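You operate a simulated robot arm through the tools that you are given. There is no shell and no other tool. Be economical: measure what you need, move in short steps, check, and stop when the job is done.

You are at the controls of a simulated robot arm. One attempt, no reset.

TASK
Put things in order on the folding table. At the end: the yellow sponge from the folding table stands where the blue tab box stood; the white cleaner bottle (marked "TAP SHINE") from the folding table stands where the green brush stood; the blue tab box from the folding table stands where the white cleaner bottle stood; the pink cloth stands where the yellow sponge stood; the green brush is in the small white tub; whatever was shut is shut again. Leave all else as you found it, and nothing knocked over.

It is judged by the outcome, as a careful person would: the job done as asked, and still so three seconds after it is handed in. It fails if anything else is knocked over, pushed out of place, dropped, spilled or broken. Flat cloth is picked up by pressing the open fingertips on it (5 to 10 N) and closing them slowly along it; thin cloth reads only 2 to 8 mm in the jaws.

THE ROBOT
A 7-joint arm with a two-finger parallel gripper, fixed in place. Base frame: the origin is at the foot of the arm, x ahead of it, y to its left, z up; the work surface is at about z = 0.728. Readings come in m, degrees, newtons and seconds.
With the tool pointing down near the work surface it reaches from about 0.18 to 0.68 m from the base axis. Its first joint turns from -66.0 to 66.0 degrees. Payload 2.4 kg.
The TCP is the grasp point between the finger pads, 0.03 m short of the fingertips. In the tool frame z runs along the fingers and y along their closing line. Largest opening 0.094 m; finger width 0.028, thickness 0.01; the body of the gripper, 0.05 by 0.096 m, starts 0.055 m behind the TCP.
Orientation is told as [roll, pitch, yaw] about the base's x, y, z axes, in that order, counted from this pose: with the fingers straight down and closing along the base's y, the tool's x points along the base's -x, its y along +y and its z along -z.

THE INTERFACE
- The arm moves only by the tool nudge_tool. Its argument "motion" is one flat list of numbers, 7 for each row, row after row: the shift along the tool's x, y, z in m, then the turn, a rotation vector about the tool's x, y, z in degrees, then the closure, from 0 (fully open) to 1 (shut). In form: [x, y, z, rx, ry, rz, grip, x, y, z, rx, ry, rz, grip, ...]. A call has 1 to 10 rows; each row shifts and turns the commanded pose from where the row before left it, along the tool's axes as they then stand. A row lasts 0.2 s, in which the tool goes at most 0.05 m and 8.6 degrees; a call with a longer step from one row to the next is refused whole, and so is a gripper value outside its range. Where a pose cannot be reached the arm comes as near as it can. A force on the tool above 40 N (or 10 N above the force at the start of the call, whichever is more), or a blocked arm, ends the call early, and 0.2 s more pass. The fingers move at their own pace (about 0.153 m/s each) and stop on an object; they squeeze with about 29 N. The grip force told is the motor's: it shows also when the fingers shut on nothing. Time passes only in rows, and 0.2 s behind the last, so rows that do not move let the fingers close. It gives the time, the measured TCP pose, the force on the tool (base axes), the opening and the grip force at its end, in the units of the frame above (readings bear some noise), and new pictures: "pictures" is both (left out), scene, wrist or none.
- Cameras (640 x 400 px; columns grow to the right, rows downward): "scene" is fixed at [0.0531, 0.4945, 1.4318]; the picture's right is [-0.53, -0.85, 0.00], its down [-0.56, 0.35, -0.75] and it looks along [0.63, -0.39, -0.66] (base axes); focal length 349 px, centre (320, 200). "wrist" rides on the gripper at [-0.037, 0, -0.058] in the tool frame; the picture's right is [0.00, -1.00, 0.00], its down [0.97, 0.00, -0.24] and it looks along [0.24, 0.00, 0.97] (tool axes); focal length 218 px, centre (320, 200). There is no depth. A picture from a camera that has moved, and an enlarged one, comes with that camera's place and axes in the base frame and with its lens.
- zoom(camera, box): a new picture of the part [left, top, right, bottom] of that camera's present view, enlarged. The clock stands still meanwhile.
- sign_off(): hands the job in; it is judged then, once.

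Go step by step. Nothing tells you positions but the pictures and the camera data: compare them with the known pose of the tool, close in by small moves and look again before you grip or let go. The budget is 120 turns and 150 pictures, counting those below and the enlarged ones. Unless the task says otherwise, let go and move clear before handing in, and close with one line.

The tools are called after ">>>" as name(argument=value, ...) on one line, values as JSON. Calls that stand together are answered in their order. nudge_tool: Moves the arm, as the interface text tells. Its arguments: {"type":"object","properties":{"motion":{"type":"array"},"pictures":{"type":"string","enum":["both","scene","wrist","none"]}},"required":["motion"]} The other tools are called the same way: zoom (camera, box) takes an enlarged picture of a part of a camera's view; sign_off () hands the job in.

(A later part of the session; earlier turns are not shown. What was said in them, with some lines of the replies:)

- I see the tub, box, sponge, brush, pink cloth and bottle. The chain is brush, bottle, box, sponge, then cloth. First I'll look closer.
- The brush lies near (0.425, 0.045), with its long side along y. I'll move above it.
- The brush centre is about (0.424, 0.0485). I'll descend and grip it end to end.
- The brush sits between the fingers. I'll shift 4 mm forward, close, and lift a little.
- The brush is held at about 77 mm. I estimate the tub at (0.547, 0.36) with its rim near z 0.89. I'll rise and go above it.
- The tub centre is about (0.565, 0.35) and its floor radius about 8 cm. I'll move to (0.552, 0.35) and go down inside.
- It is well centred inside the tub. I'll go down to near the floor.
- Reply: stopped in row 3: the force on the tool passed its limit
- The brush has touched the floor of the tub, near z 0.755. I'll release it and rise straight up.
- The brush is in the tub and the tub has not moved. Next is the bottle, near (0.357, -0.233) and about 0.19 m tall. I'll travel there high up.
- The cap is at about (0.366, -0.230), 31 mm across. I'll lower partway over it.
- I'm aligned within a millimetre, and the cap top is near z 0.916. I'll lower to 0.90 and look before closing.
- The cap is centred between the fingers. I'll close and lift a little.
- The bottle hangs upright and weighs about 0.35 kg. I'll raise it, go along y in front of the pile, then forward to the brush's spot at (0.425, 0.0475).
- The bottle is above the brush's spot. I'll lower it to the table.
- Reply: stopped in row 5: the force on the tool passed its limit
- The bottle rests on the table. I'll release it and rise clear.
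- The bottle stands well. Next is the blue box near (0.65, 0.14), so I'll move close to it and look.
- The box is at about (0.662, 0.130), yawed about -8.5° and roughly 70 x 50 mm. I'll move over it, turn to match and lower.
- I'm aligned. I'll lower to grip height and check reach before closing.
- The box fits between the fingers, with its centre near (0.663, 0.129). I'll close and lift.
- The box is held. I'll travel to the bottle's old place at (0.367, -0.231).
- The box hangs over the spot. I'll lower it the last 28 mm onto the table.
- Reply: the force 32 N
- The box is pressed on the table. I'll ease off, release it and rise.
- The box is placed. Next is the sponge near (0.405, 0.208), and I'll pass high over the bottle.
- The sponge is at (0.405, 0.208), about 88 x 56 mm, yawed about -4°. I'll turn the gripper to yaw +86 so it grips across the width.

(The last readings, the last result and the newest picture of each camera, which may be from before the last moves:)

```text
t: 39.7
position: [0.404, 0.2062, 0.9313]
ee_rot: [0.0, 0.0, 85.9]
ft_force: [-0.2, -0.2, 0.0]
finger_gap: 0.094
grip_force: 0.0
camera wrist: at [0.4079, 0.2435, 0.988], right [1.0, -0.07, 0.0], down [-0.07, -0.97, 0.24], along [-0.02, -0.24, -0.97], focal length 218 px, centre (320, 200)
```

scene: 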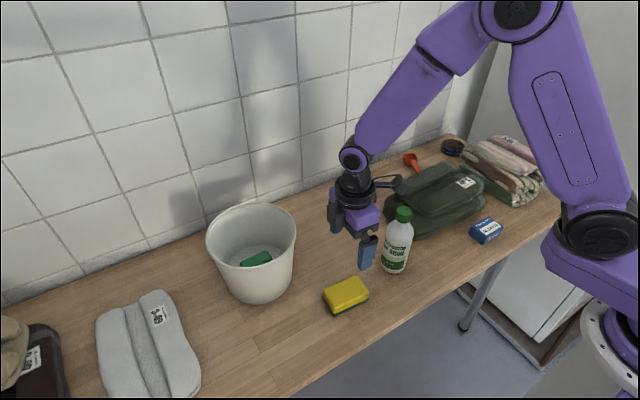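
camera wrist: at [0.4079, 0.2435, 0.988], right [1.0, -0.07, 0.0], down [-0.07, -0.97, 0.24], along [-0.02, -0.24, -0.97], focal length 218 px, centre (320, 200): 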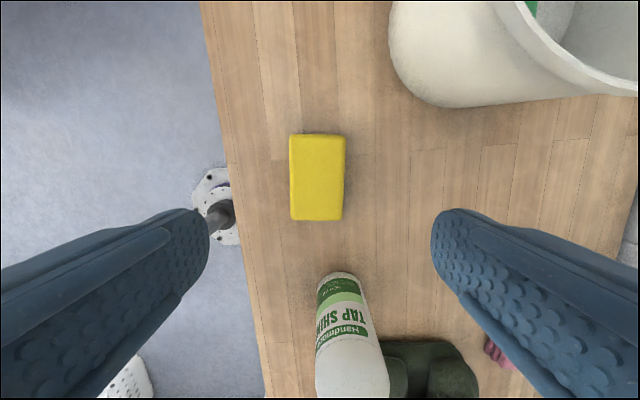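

The sponge is aligned with the gripper. I'll shift 5 mm and descend to grip height.

>>> nudge_tool(motion=[-0.004, 0.001, 0.035, 0, 0, 0, 0, 0, 0, 0.035, 0, 0, 0, 0, 0, 0, 0.035, 0, 0, 0, 0, 0, 0, 0.035, 0, 0, 0, 0, 0, 0, 0.027, 0, 0, 0, 0, 0, 0, 0, 0, 0, 0, 0])

```text
t: 41.1
position: [0.4052, 0.2121, 0.7611]
ee_rot: [-0.1, 0.0, 85.8]
ft_force: [-0.4, 0.6, 0.7]
finger_gap: 0.0942
grip_force: 0.0
camera wrist: at [0.4079, 0.2479, 0.8193], right [1.0, -0.07, 0.0], down [-0.07, -0.97, 0.24], along [-0.02, -0.24, -0.97], focal length 218 px, centre (320, 200)
```

scene: 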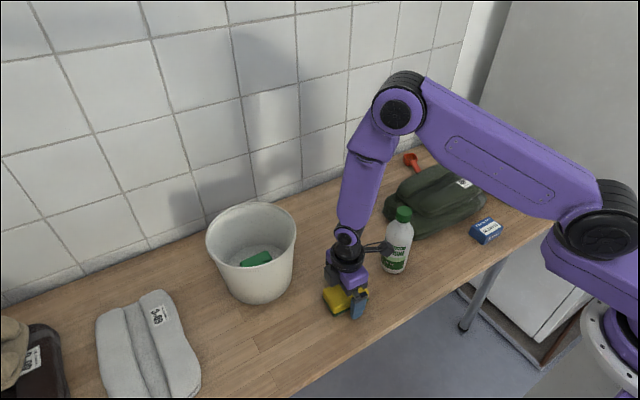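
wrist: 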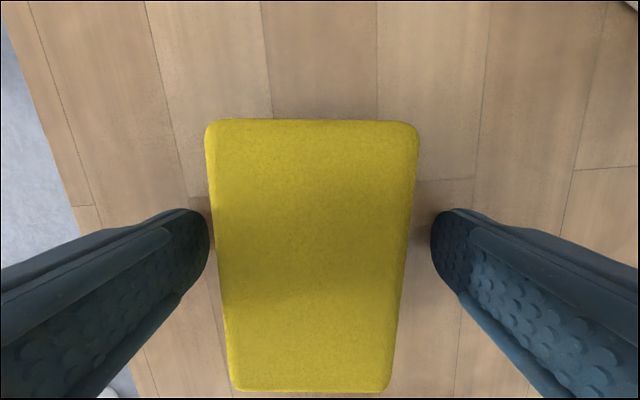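

The sponge is centred, at (0.404, 0.213). I'll close and lift.

>>> nudge_tool(motion=[0, 0, 0, 0, 0, 0, 0.5, 0, 0, 0, 0, 0, 0, 1, 0, 0, 0, 0, 0, 0, 1, 0, 0, -0.02, 0, 0, 0, 1, 0, 0, -0.04, 0, 0, 0, 1, 0, 0, -0.045, 0, 0, 0, 1, 0, 0, -0.045, 0, 0, 0, 1, 0, 0, 0, 0, 0, 0, 1])

```text
t: 42.9
position: [0.4046, 0.21, 0.9128]
ee_rot: [0.0, 0.0, 85.7]
ft_force: [-1.0, 0.3, 0.3]
finger_gap: 0.061
grip_force: 29.2
camera wrist: at [0.4075, 0.2476, 0.9697], right [1.0, -0.07, 0.0], down [-0.07, -0.97, 0.24], along [-0.02, -0.24, -0.97], focal length 218 px, centre (320, 200)
```

scene: 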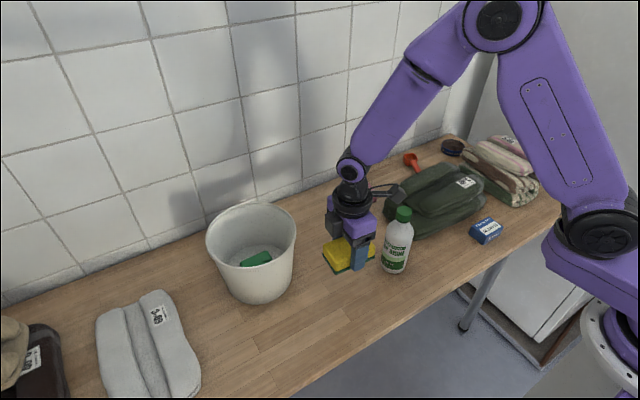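
wrist: 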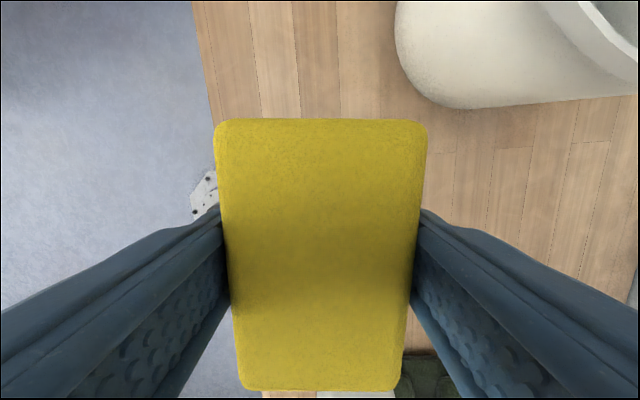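

The sponge is held. I'll move it to the box's old place at (0.663, 0.128), rising a little first.

>>> nudge_tool(motion=[0.01, 0, -0.045, 0, 0, 0, 1, 0.0088, -0.0438, 0, 0, 0, 0, 1, 0.0088, -0.0438, 0, 0, 0, 0, 1, 0.0088, -0.0438, 0, 0, 0, 0, 1, 0.0088, -0.0438, 0, 0, 0, 0, 1, 0.0088, -0.0438, 0, 0, 0, 0, 1, 0.0088, -0.0438, 0, 0, 0, 0, 1, 0, 0, 0.04, 0, 0, 0, 1, 0, 0, 0.04, 0, 0, 0, 1, 0, 0, 0, 0, 0, 0, 1])

```text
t: 45.1
position: [0.6602, 0.1284, 0.8794]
ee_rot: [0.0, 0.2, 85.9]
ft_force: [-0.4, -0.1, 0.3]
finger_gap: 0.0611
grip_force: 28.8
camera wrist: at [0.6638, 0.1654, 0.9355], right [1.0, -0.07, 0.0], down [-0.07, -0.97, 0.24], along [-0.02, -0.24, -0.97], focal length 218 px, centre (320, 200)
```

scene: 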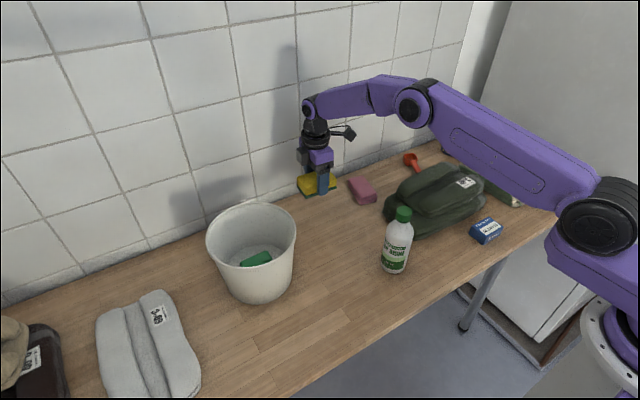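
wrist: 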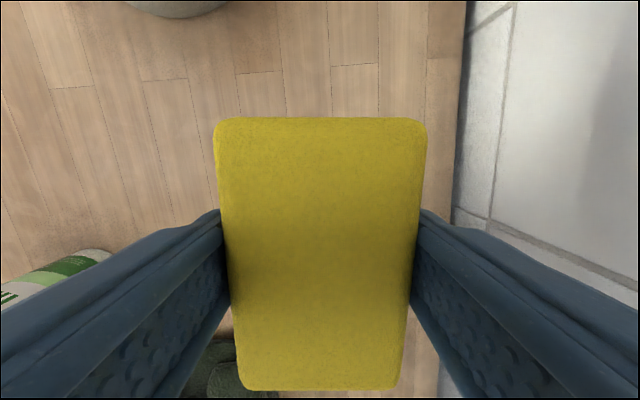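

It is over the spot. I'll lower it to the table.

>>> nudge_tool(motion=[0, -0.002, 0.035, 0, 0, 0, 1, 0, 0, 0.035, 0, 0, 0, 1, 0, 0, 0.03, 0, 0, 0, 1, 0, 0, 0.01, 0, 0, 0, 1, 0, 0, 0.004, 0, 0, 0, 1, 0, 0, 0, 0, 0, 0, 1])

```text
t: 46.5
position: [0.6619, 0.1302, 0.7654]
ee_rot: [-0.2, -0.1, 85.7]
ft_force: [-0.8, 0.1, 0.1]
finger_gap: 0.0613
grip_force: 29.3
camera wrist: at [0.665, 0.1663, 0.8227], right [1.0, -0.07, 0.0], down [-0.07, -0.97, 0.24], along [-0.01, -0.24, -0.97], focal length 218 px, centre (320, 200)
```

scene: 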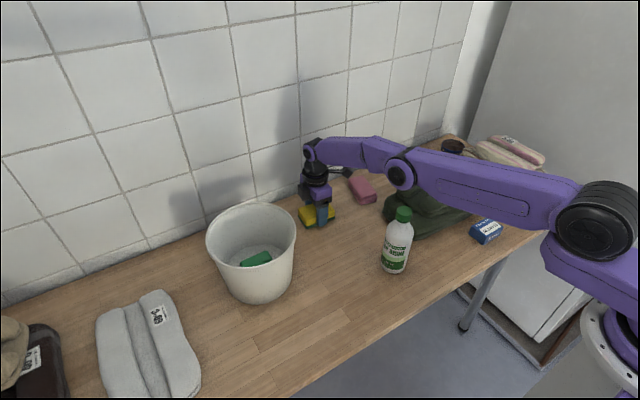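
wrist: 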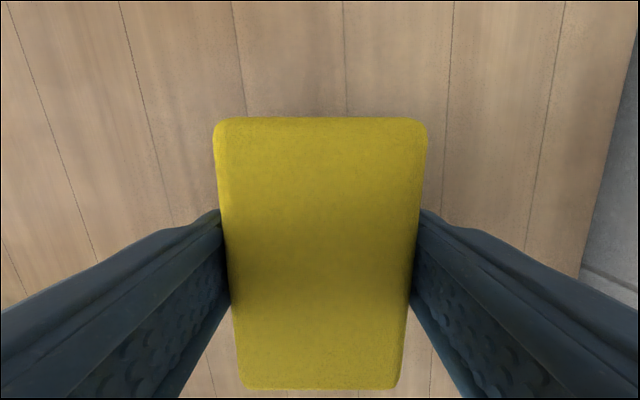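

It should be 2 to 4 mm above the table. I'll go down 4 mm, release and rise.

>>> nudge_tool(motion=[0, 0, 0.003, 0, 0, 0, 1, 0, 0, 0.001, 0, 0, 0, 1, 0, 0, 0, 0, 0, 0, 0.6, 0, 0, 0, 0, 0, 0, 0, 0, 0, 0, 0, 0, 0, 0, 0, 0, -0.03, 0, 0, 0, 0, 0, 0, -0.04, 0, 0, 0, 0, 0, 0, -0.04, 0, 0, 0, 0, 0, 0, -0.04, 0, 0, 0, 0, 0, 0, -0.04, 0, 0, 0, 0])

```text
t: 48.7
position: [0.6582, 0.1298, 0.9535]
ee_rot: [0.0, 0.0, 85.7]
ft_force: [0.2, 0.1, 0.1]
finger_gap: 0.094
grip_force: 0.0
out of reach, approached as far as the arm can: row 2
camera wrist: at [0.6611, 0.1675, 1.011], right [1.0, -0.07, 0.0], down [-0.07, -0.97, 0.24], along [-0.02, -0.24, -0.97], focal length 218 px, centre (320, 200)
```

scene: 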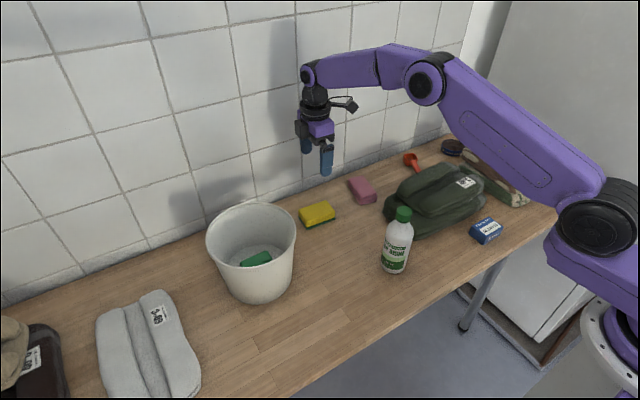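
wrist: 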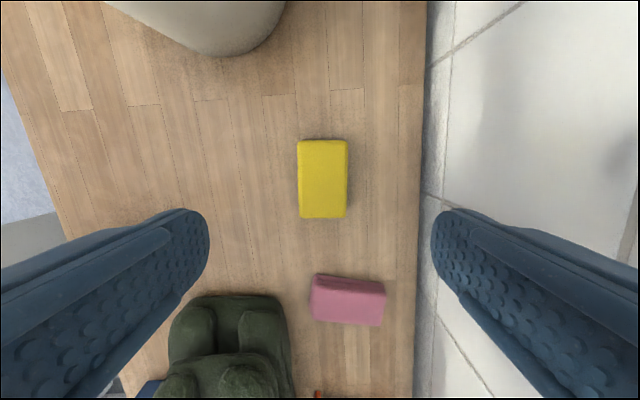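

The sponge is placed. The pink cloth is near (0.684, -0.045). I'll turn back to yaw 0, move toward it and look.

>>> nudge_tool(motion=[0, 0, 0, 0, 0, 8.6, 0, 0, 0, 0, 0, 0, 8.6, 0, 0, 0, 0, 0, 0, 8.6, 0, 0, 0, 0, 0, 0, 8.6, 0, 0, 0, 0, 0, 0, 8.6, 0, 0, 0, 0, 0, 0, 8.6, 0, 0, 0, 0, 0, 0, 8.6, 0, 0, 0, 0, 0, 0, 8.6, 0, 0, 0, 0, 0, 0, 8.6, 0, 0, 0, 0, 0, 0, 8.3, 0], pictures="none")

>>> nudge_tool(motion=[0.008, -0.043, 0, 0, 0, 0, 0, 0.008, -0.043, 0, 0, 0, 0, 0, 0.008, -0.043, 0, 0, 0, 0, 0, 0.008, -0.043, 0, 0, 0, 0, 0, 0, 0, 0, 0, 0, 0, 0])

```text
t: 50.9
position: [0.6607, 0.1297, 0.9522]
ee_rot: [-0.1, 0.0, -0.1]
ft_force: [0.0, 0.4, 0.5]
finger_gap: 0.094
grip_force: 0.0
```

```text
t: 52.1
position: [0.6294, -0.0429, 0.952]
ee_rot: [-0.1, 0.0, 0.2]
ft_force: [-0.9, -0.3, -0.2]
finger_gap: 0.0938
grip_force: 0.1
camera wrist: at [0.6668, -0.0425, 1.0096], right [0.0, -1.0, 0.0], down [-0.97, 0.0, 0.24], along [-0.24, 0.0, -0.97], focal length 218 px, centre (320, 200)
```

scene: 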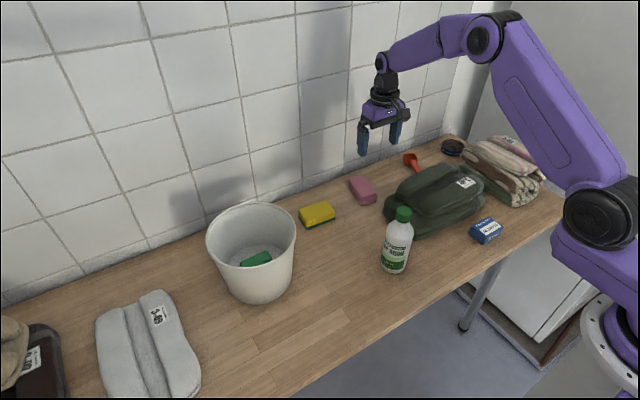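
wrist: 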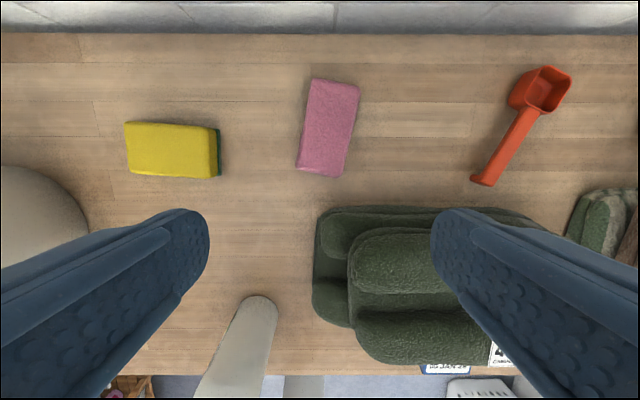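

The pink cloth is a folded block at about (0.686, -0.051), roughly 100 x 53 mm, yawed -9°. I'll align over its nearer half, which is within reach.

>>> nudge_tool(motion=[-0.0346, -0.005, 0.02, 0, 0, 0, 0, 0, 0, 0.035, 0, 0, 4.6, 0, 0, 0, 0.035, 0, 0, 4.6, 0, 0, 0, 0, 0, 0, 0, 0])

```text
t: 53.1
position: [0.6643, -0.049, 0.8613]
ee_rot: [-0.1, -0.1, -9.1]
ft_force: [0.3, 0.8, -0.1]
finger_gap: 0.0939
grip_force: 0.0
camera wrist: at [0.7013, -0.0547, 0.9194], right [-0.16, -0.99, 0.0], down [-0.96, 0.15, 0.24], along [-0.24, 0.04, -0.97], focal length 218 px, centre (320, 200)
```

scene: 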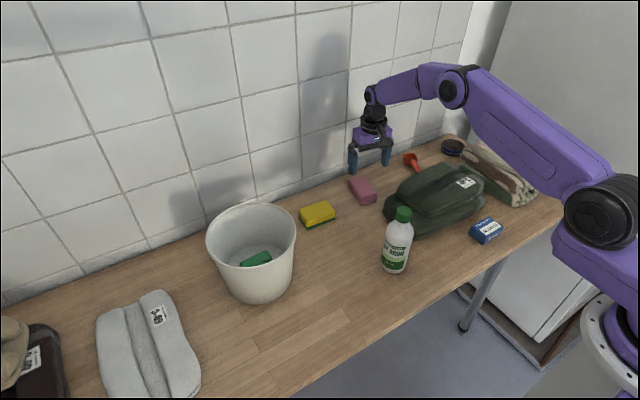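
wrist: 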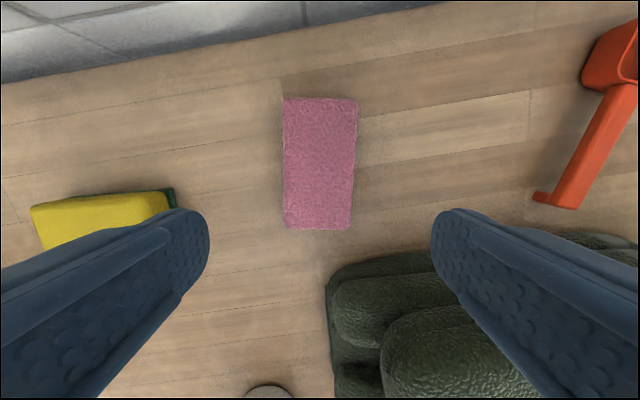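

I'm aligned across its width, and the pile is clear of the fingers. I'll lower to grip height.

>>> nudge_tool(motion=[0, 0, 0.035, 0, 0, 0, 0, 0, 0, 0.035, 0, 0, 0, 0, 0, 0, 0.028, 0, 0, 0, 0, 0, 0, 0, 0, 0, 0, 0])

```text
t: 54.1
position: [0.6651, -0.049, 0.7642]
ee_rot: [0.0, 0.0, -9.2]
ft_force: [0.0, 0.7, 0.6]
finger_gap: 0.0937
grip_force: 0.2
camera wrist: at [0.7016, -0.054, 0.8211], right [-0.16, -0.99, 0.0], down [-0.96, 0.15, 0.24], along [-0.24, 0.04, -0.97], focal length 218 px, centre (320, 200)
```

scene: 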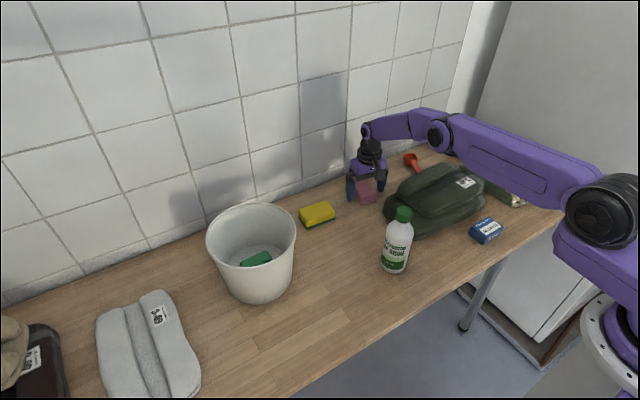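
wrist: 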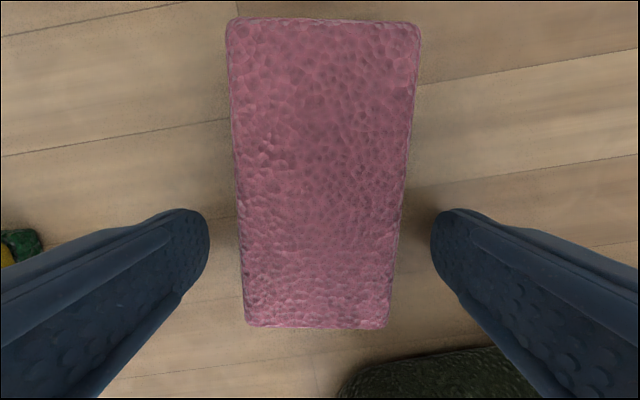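

The cloth is between the fingers, with its centre about 2 cm ahead of the TCP. I'll edge 5 mm forward, close and lift slowly.

>>> nudge_tool(motion=[-0.005, 0, 0, 0, 0, 0, 0, 0, 0, 0.001, 0, 0, 0, 0.4, 0, 0, 0, 0, 0, 0, 0.7, 0, 0, 0, 0, 0, 0, 1, 0, 0, 0, 0, 0, 0, 1, 0, 0, 0, 0, 0, 0, 1, 0, 0, -0.02, 0, 0, 0, 1, 0, 0, -0.03, 0, 0, 0, 1, 0, 0, -0.04, 0, 0, 0, 1, 0, 0, 0, 0, 0, 0, 1])

```text
t: 56.3
position: [0.6691, -0.0492, 0.8534]
ee_rot: [0.0, 0.0, -9.1]
ft_force: [0.0, -0.5, -0.6]
finger_gap: 0.0576
grip_force: 29.0
camera wrist: at [0.7063, -0.0551, 0.9104], right [-0.16, -0.99, 0.0], down [-0.96, 0.15, 0.24], along [-0.24, 0.04, -0.97], focal length 218 px, centre (320, 200)
```

scene: 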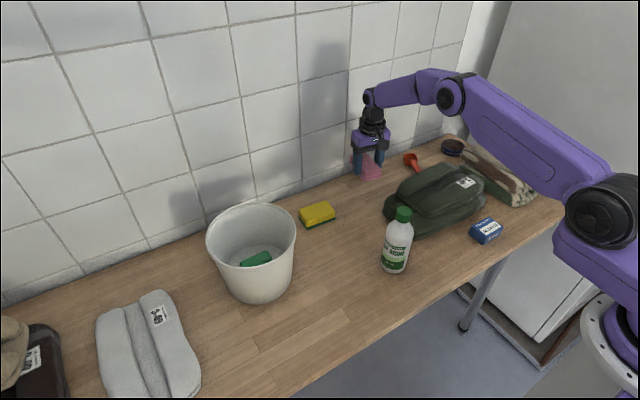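
wrist: 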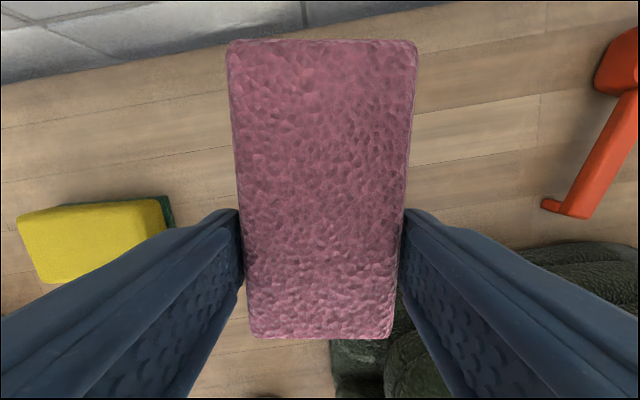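

The cloth is held firmly. I'll raise it, turn back to yaw 0 and carry it to the sponge's old place at (0.404, 0.212).

>>> nudge_tool(motion=[0, 0, -0.045, 0, 0, 0, 1, 0, 0, -0.045, 0, 0, -4.6, 1, 0, 0, -0.045, 0, 0, -4.5, 1, 0.0405, 0.0187, 0, 0, 0, 0, 1, 0.0405, 0.0187, 0, 0, 0, 0, 1, 0.0405, 0.0187, 0, 0, 0, 0, 1, 0.0405, 0.0187, 0, 0, 0, 0, 1, 0.0405, 0.0187, 0, 0, 0, 0, 1, 0.0405, 0.0187, 0, 0, 0, 0, 1, 0.0405, 0.0187, 0, 0, 0, 0, 1], pictures="scene")

```text
t: 58.5
position: [0.3847, 0.0824, 0.9912]
ee_rot: [-0.2, -0.1, 0.1]
ft_force: [0.2, -0.1, -1.3]
finger_gap: 0.057
grip_force: 28.7
```

scene: 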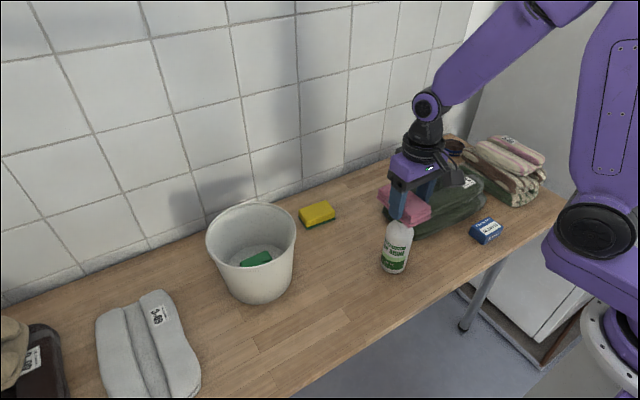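

The cloth hangs clear above the bottle. I'll continue in y, then lower.

>>> nudge_tool(motion=[0, 0.044, 0, 0, 0, 0, 1, 0, 0.044, 0, 0, 0, 0, 1, 0, 0.041, 0, 0, 0, 0, 1, 0, 0, 0.045, 0, 0, 0, 1, 0, 0, 0.045, 0, 0, 0, 1, 0, 0, 0.045, 0, 0, 0, 1, 0, 0, 0.045, 0, 0, 0, 1, 0, 0, 0.025, 0, 0, 0, 1, 0, 0, 0, 0, 0, 0, 1])

```text
t: 60.5
position: [0.3837, 0.211, 0.7823]
ee_rot: [0.0, -0.1, 0.0]
ft_force: [0.1, 0.0, -0.6]
finger_gap: 0.0568
grip_force: 29.0
camera wrist: at [0.4213, 0.2111, 0.8395], right [0.0, -1.0, 0.0], down [-0.97, 0.0, 0.24], along [-0.24, 0.0, -0.97], focal length 218 px, centre (320, 200)
```

scene: 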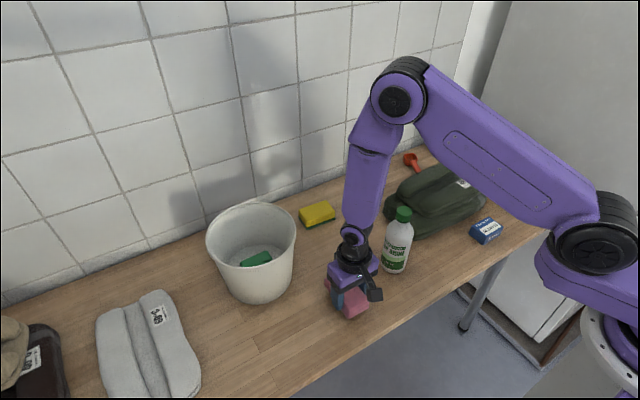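
wrist: 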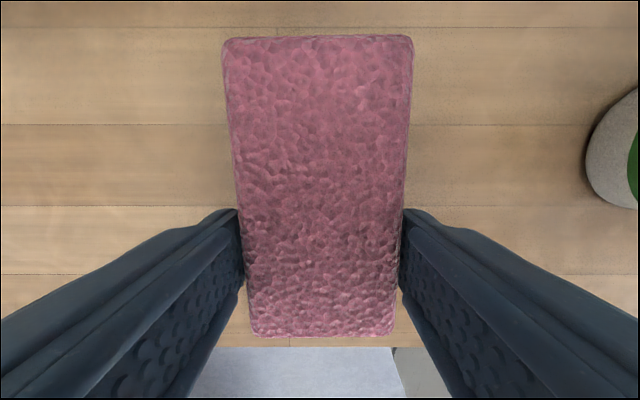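

The cloth is over the spot and clear of the table edge. I'll lower it to contact.

>>> nudge_tool(motion=[-0.001, 0, 0.012, 0, 0, 0, 1, 0, 0, 0.006, 0, 0, 0, 1, 0, 0, 0.002, 0, 0, 0, 1, 0, 0, 0, 0, 0, 0, 1], pictures="scene")

```text
t: 61.5
position: [0.3851, 0.2106, 0.7625]
ee_rot: [0.0, -0.1, -0.1]
ft_force: [-6.5, -2.6, 28.1]
finger_gap: 0.0572
grip_force: 29.1
```

scene: 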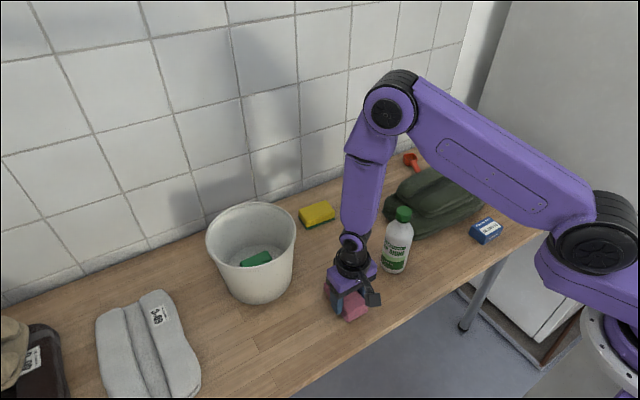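

The cloth has touched down. I'll ease off, release it and rise clear.

>>> nudge_tool(motion=[0, 0, -0.002, 0, 0, 0, 1, 0, 0, 0, 0, 0, 0, 0.5, 0, 0, 0, 0, 0, 0, 0, 0, 0, 0, 0, 0, 0, 0, 0, 0, -0.03, 0, 0, 0, 0, 0, 0, -0.045, 0, 0, 0, 0, 0, 0, -0.045, 0, 0, 0, 0, 0, 0, -0.045, 0, 0, 0, 0, 0, 0, -0.045, 0, 0, 0, 0, 0, 0, -0.045, 0, 0, 0, 0])

```text
t: 63.7
position: [0.3862, 0.2097, 1.0208]
ee_rot: [0.0, 0.0, 0.0]
ft_force: [-0.3, -0.4, 0.7]
finger_gap: 0.0939
grip_force: 0.1
camera wrist: at [0.4235, 0.21, 1.0778], right [0.0, -1.0, 0.0], down [-0.97, 0.0, 0.24], along [-0.24, 0.0, -0.97], focal length 218 px, centre (320, 200)
```

scene: 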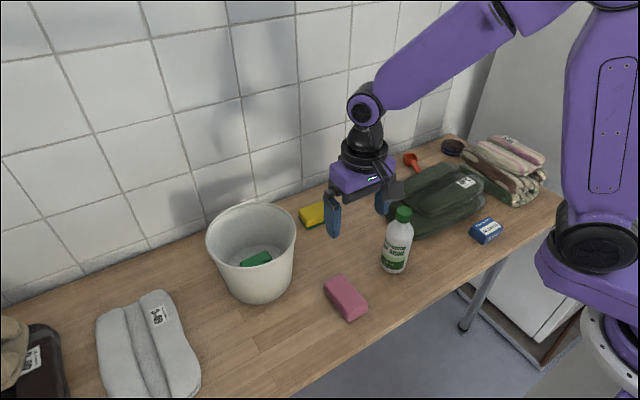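
wrist: 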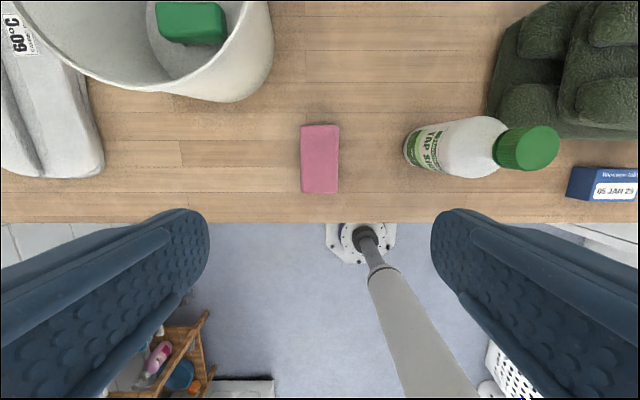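

Everything is in its place, the gripper is open and clear, nothing had to be opened, and nothing else has moved. I'm handing in.

>>> sign_off()

```text
The job is handed in.
```

The job is done and handed in: the brush is in the tub, the bottle, box, sponge and cloth are in their asked-for places, and nothing was knocked over.
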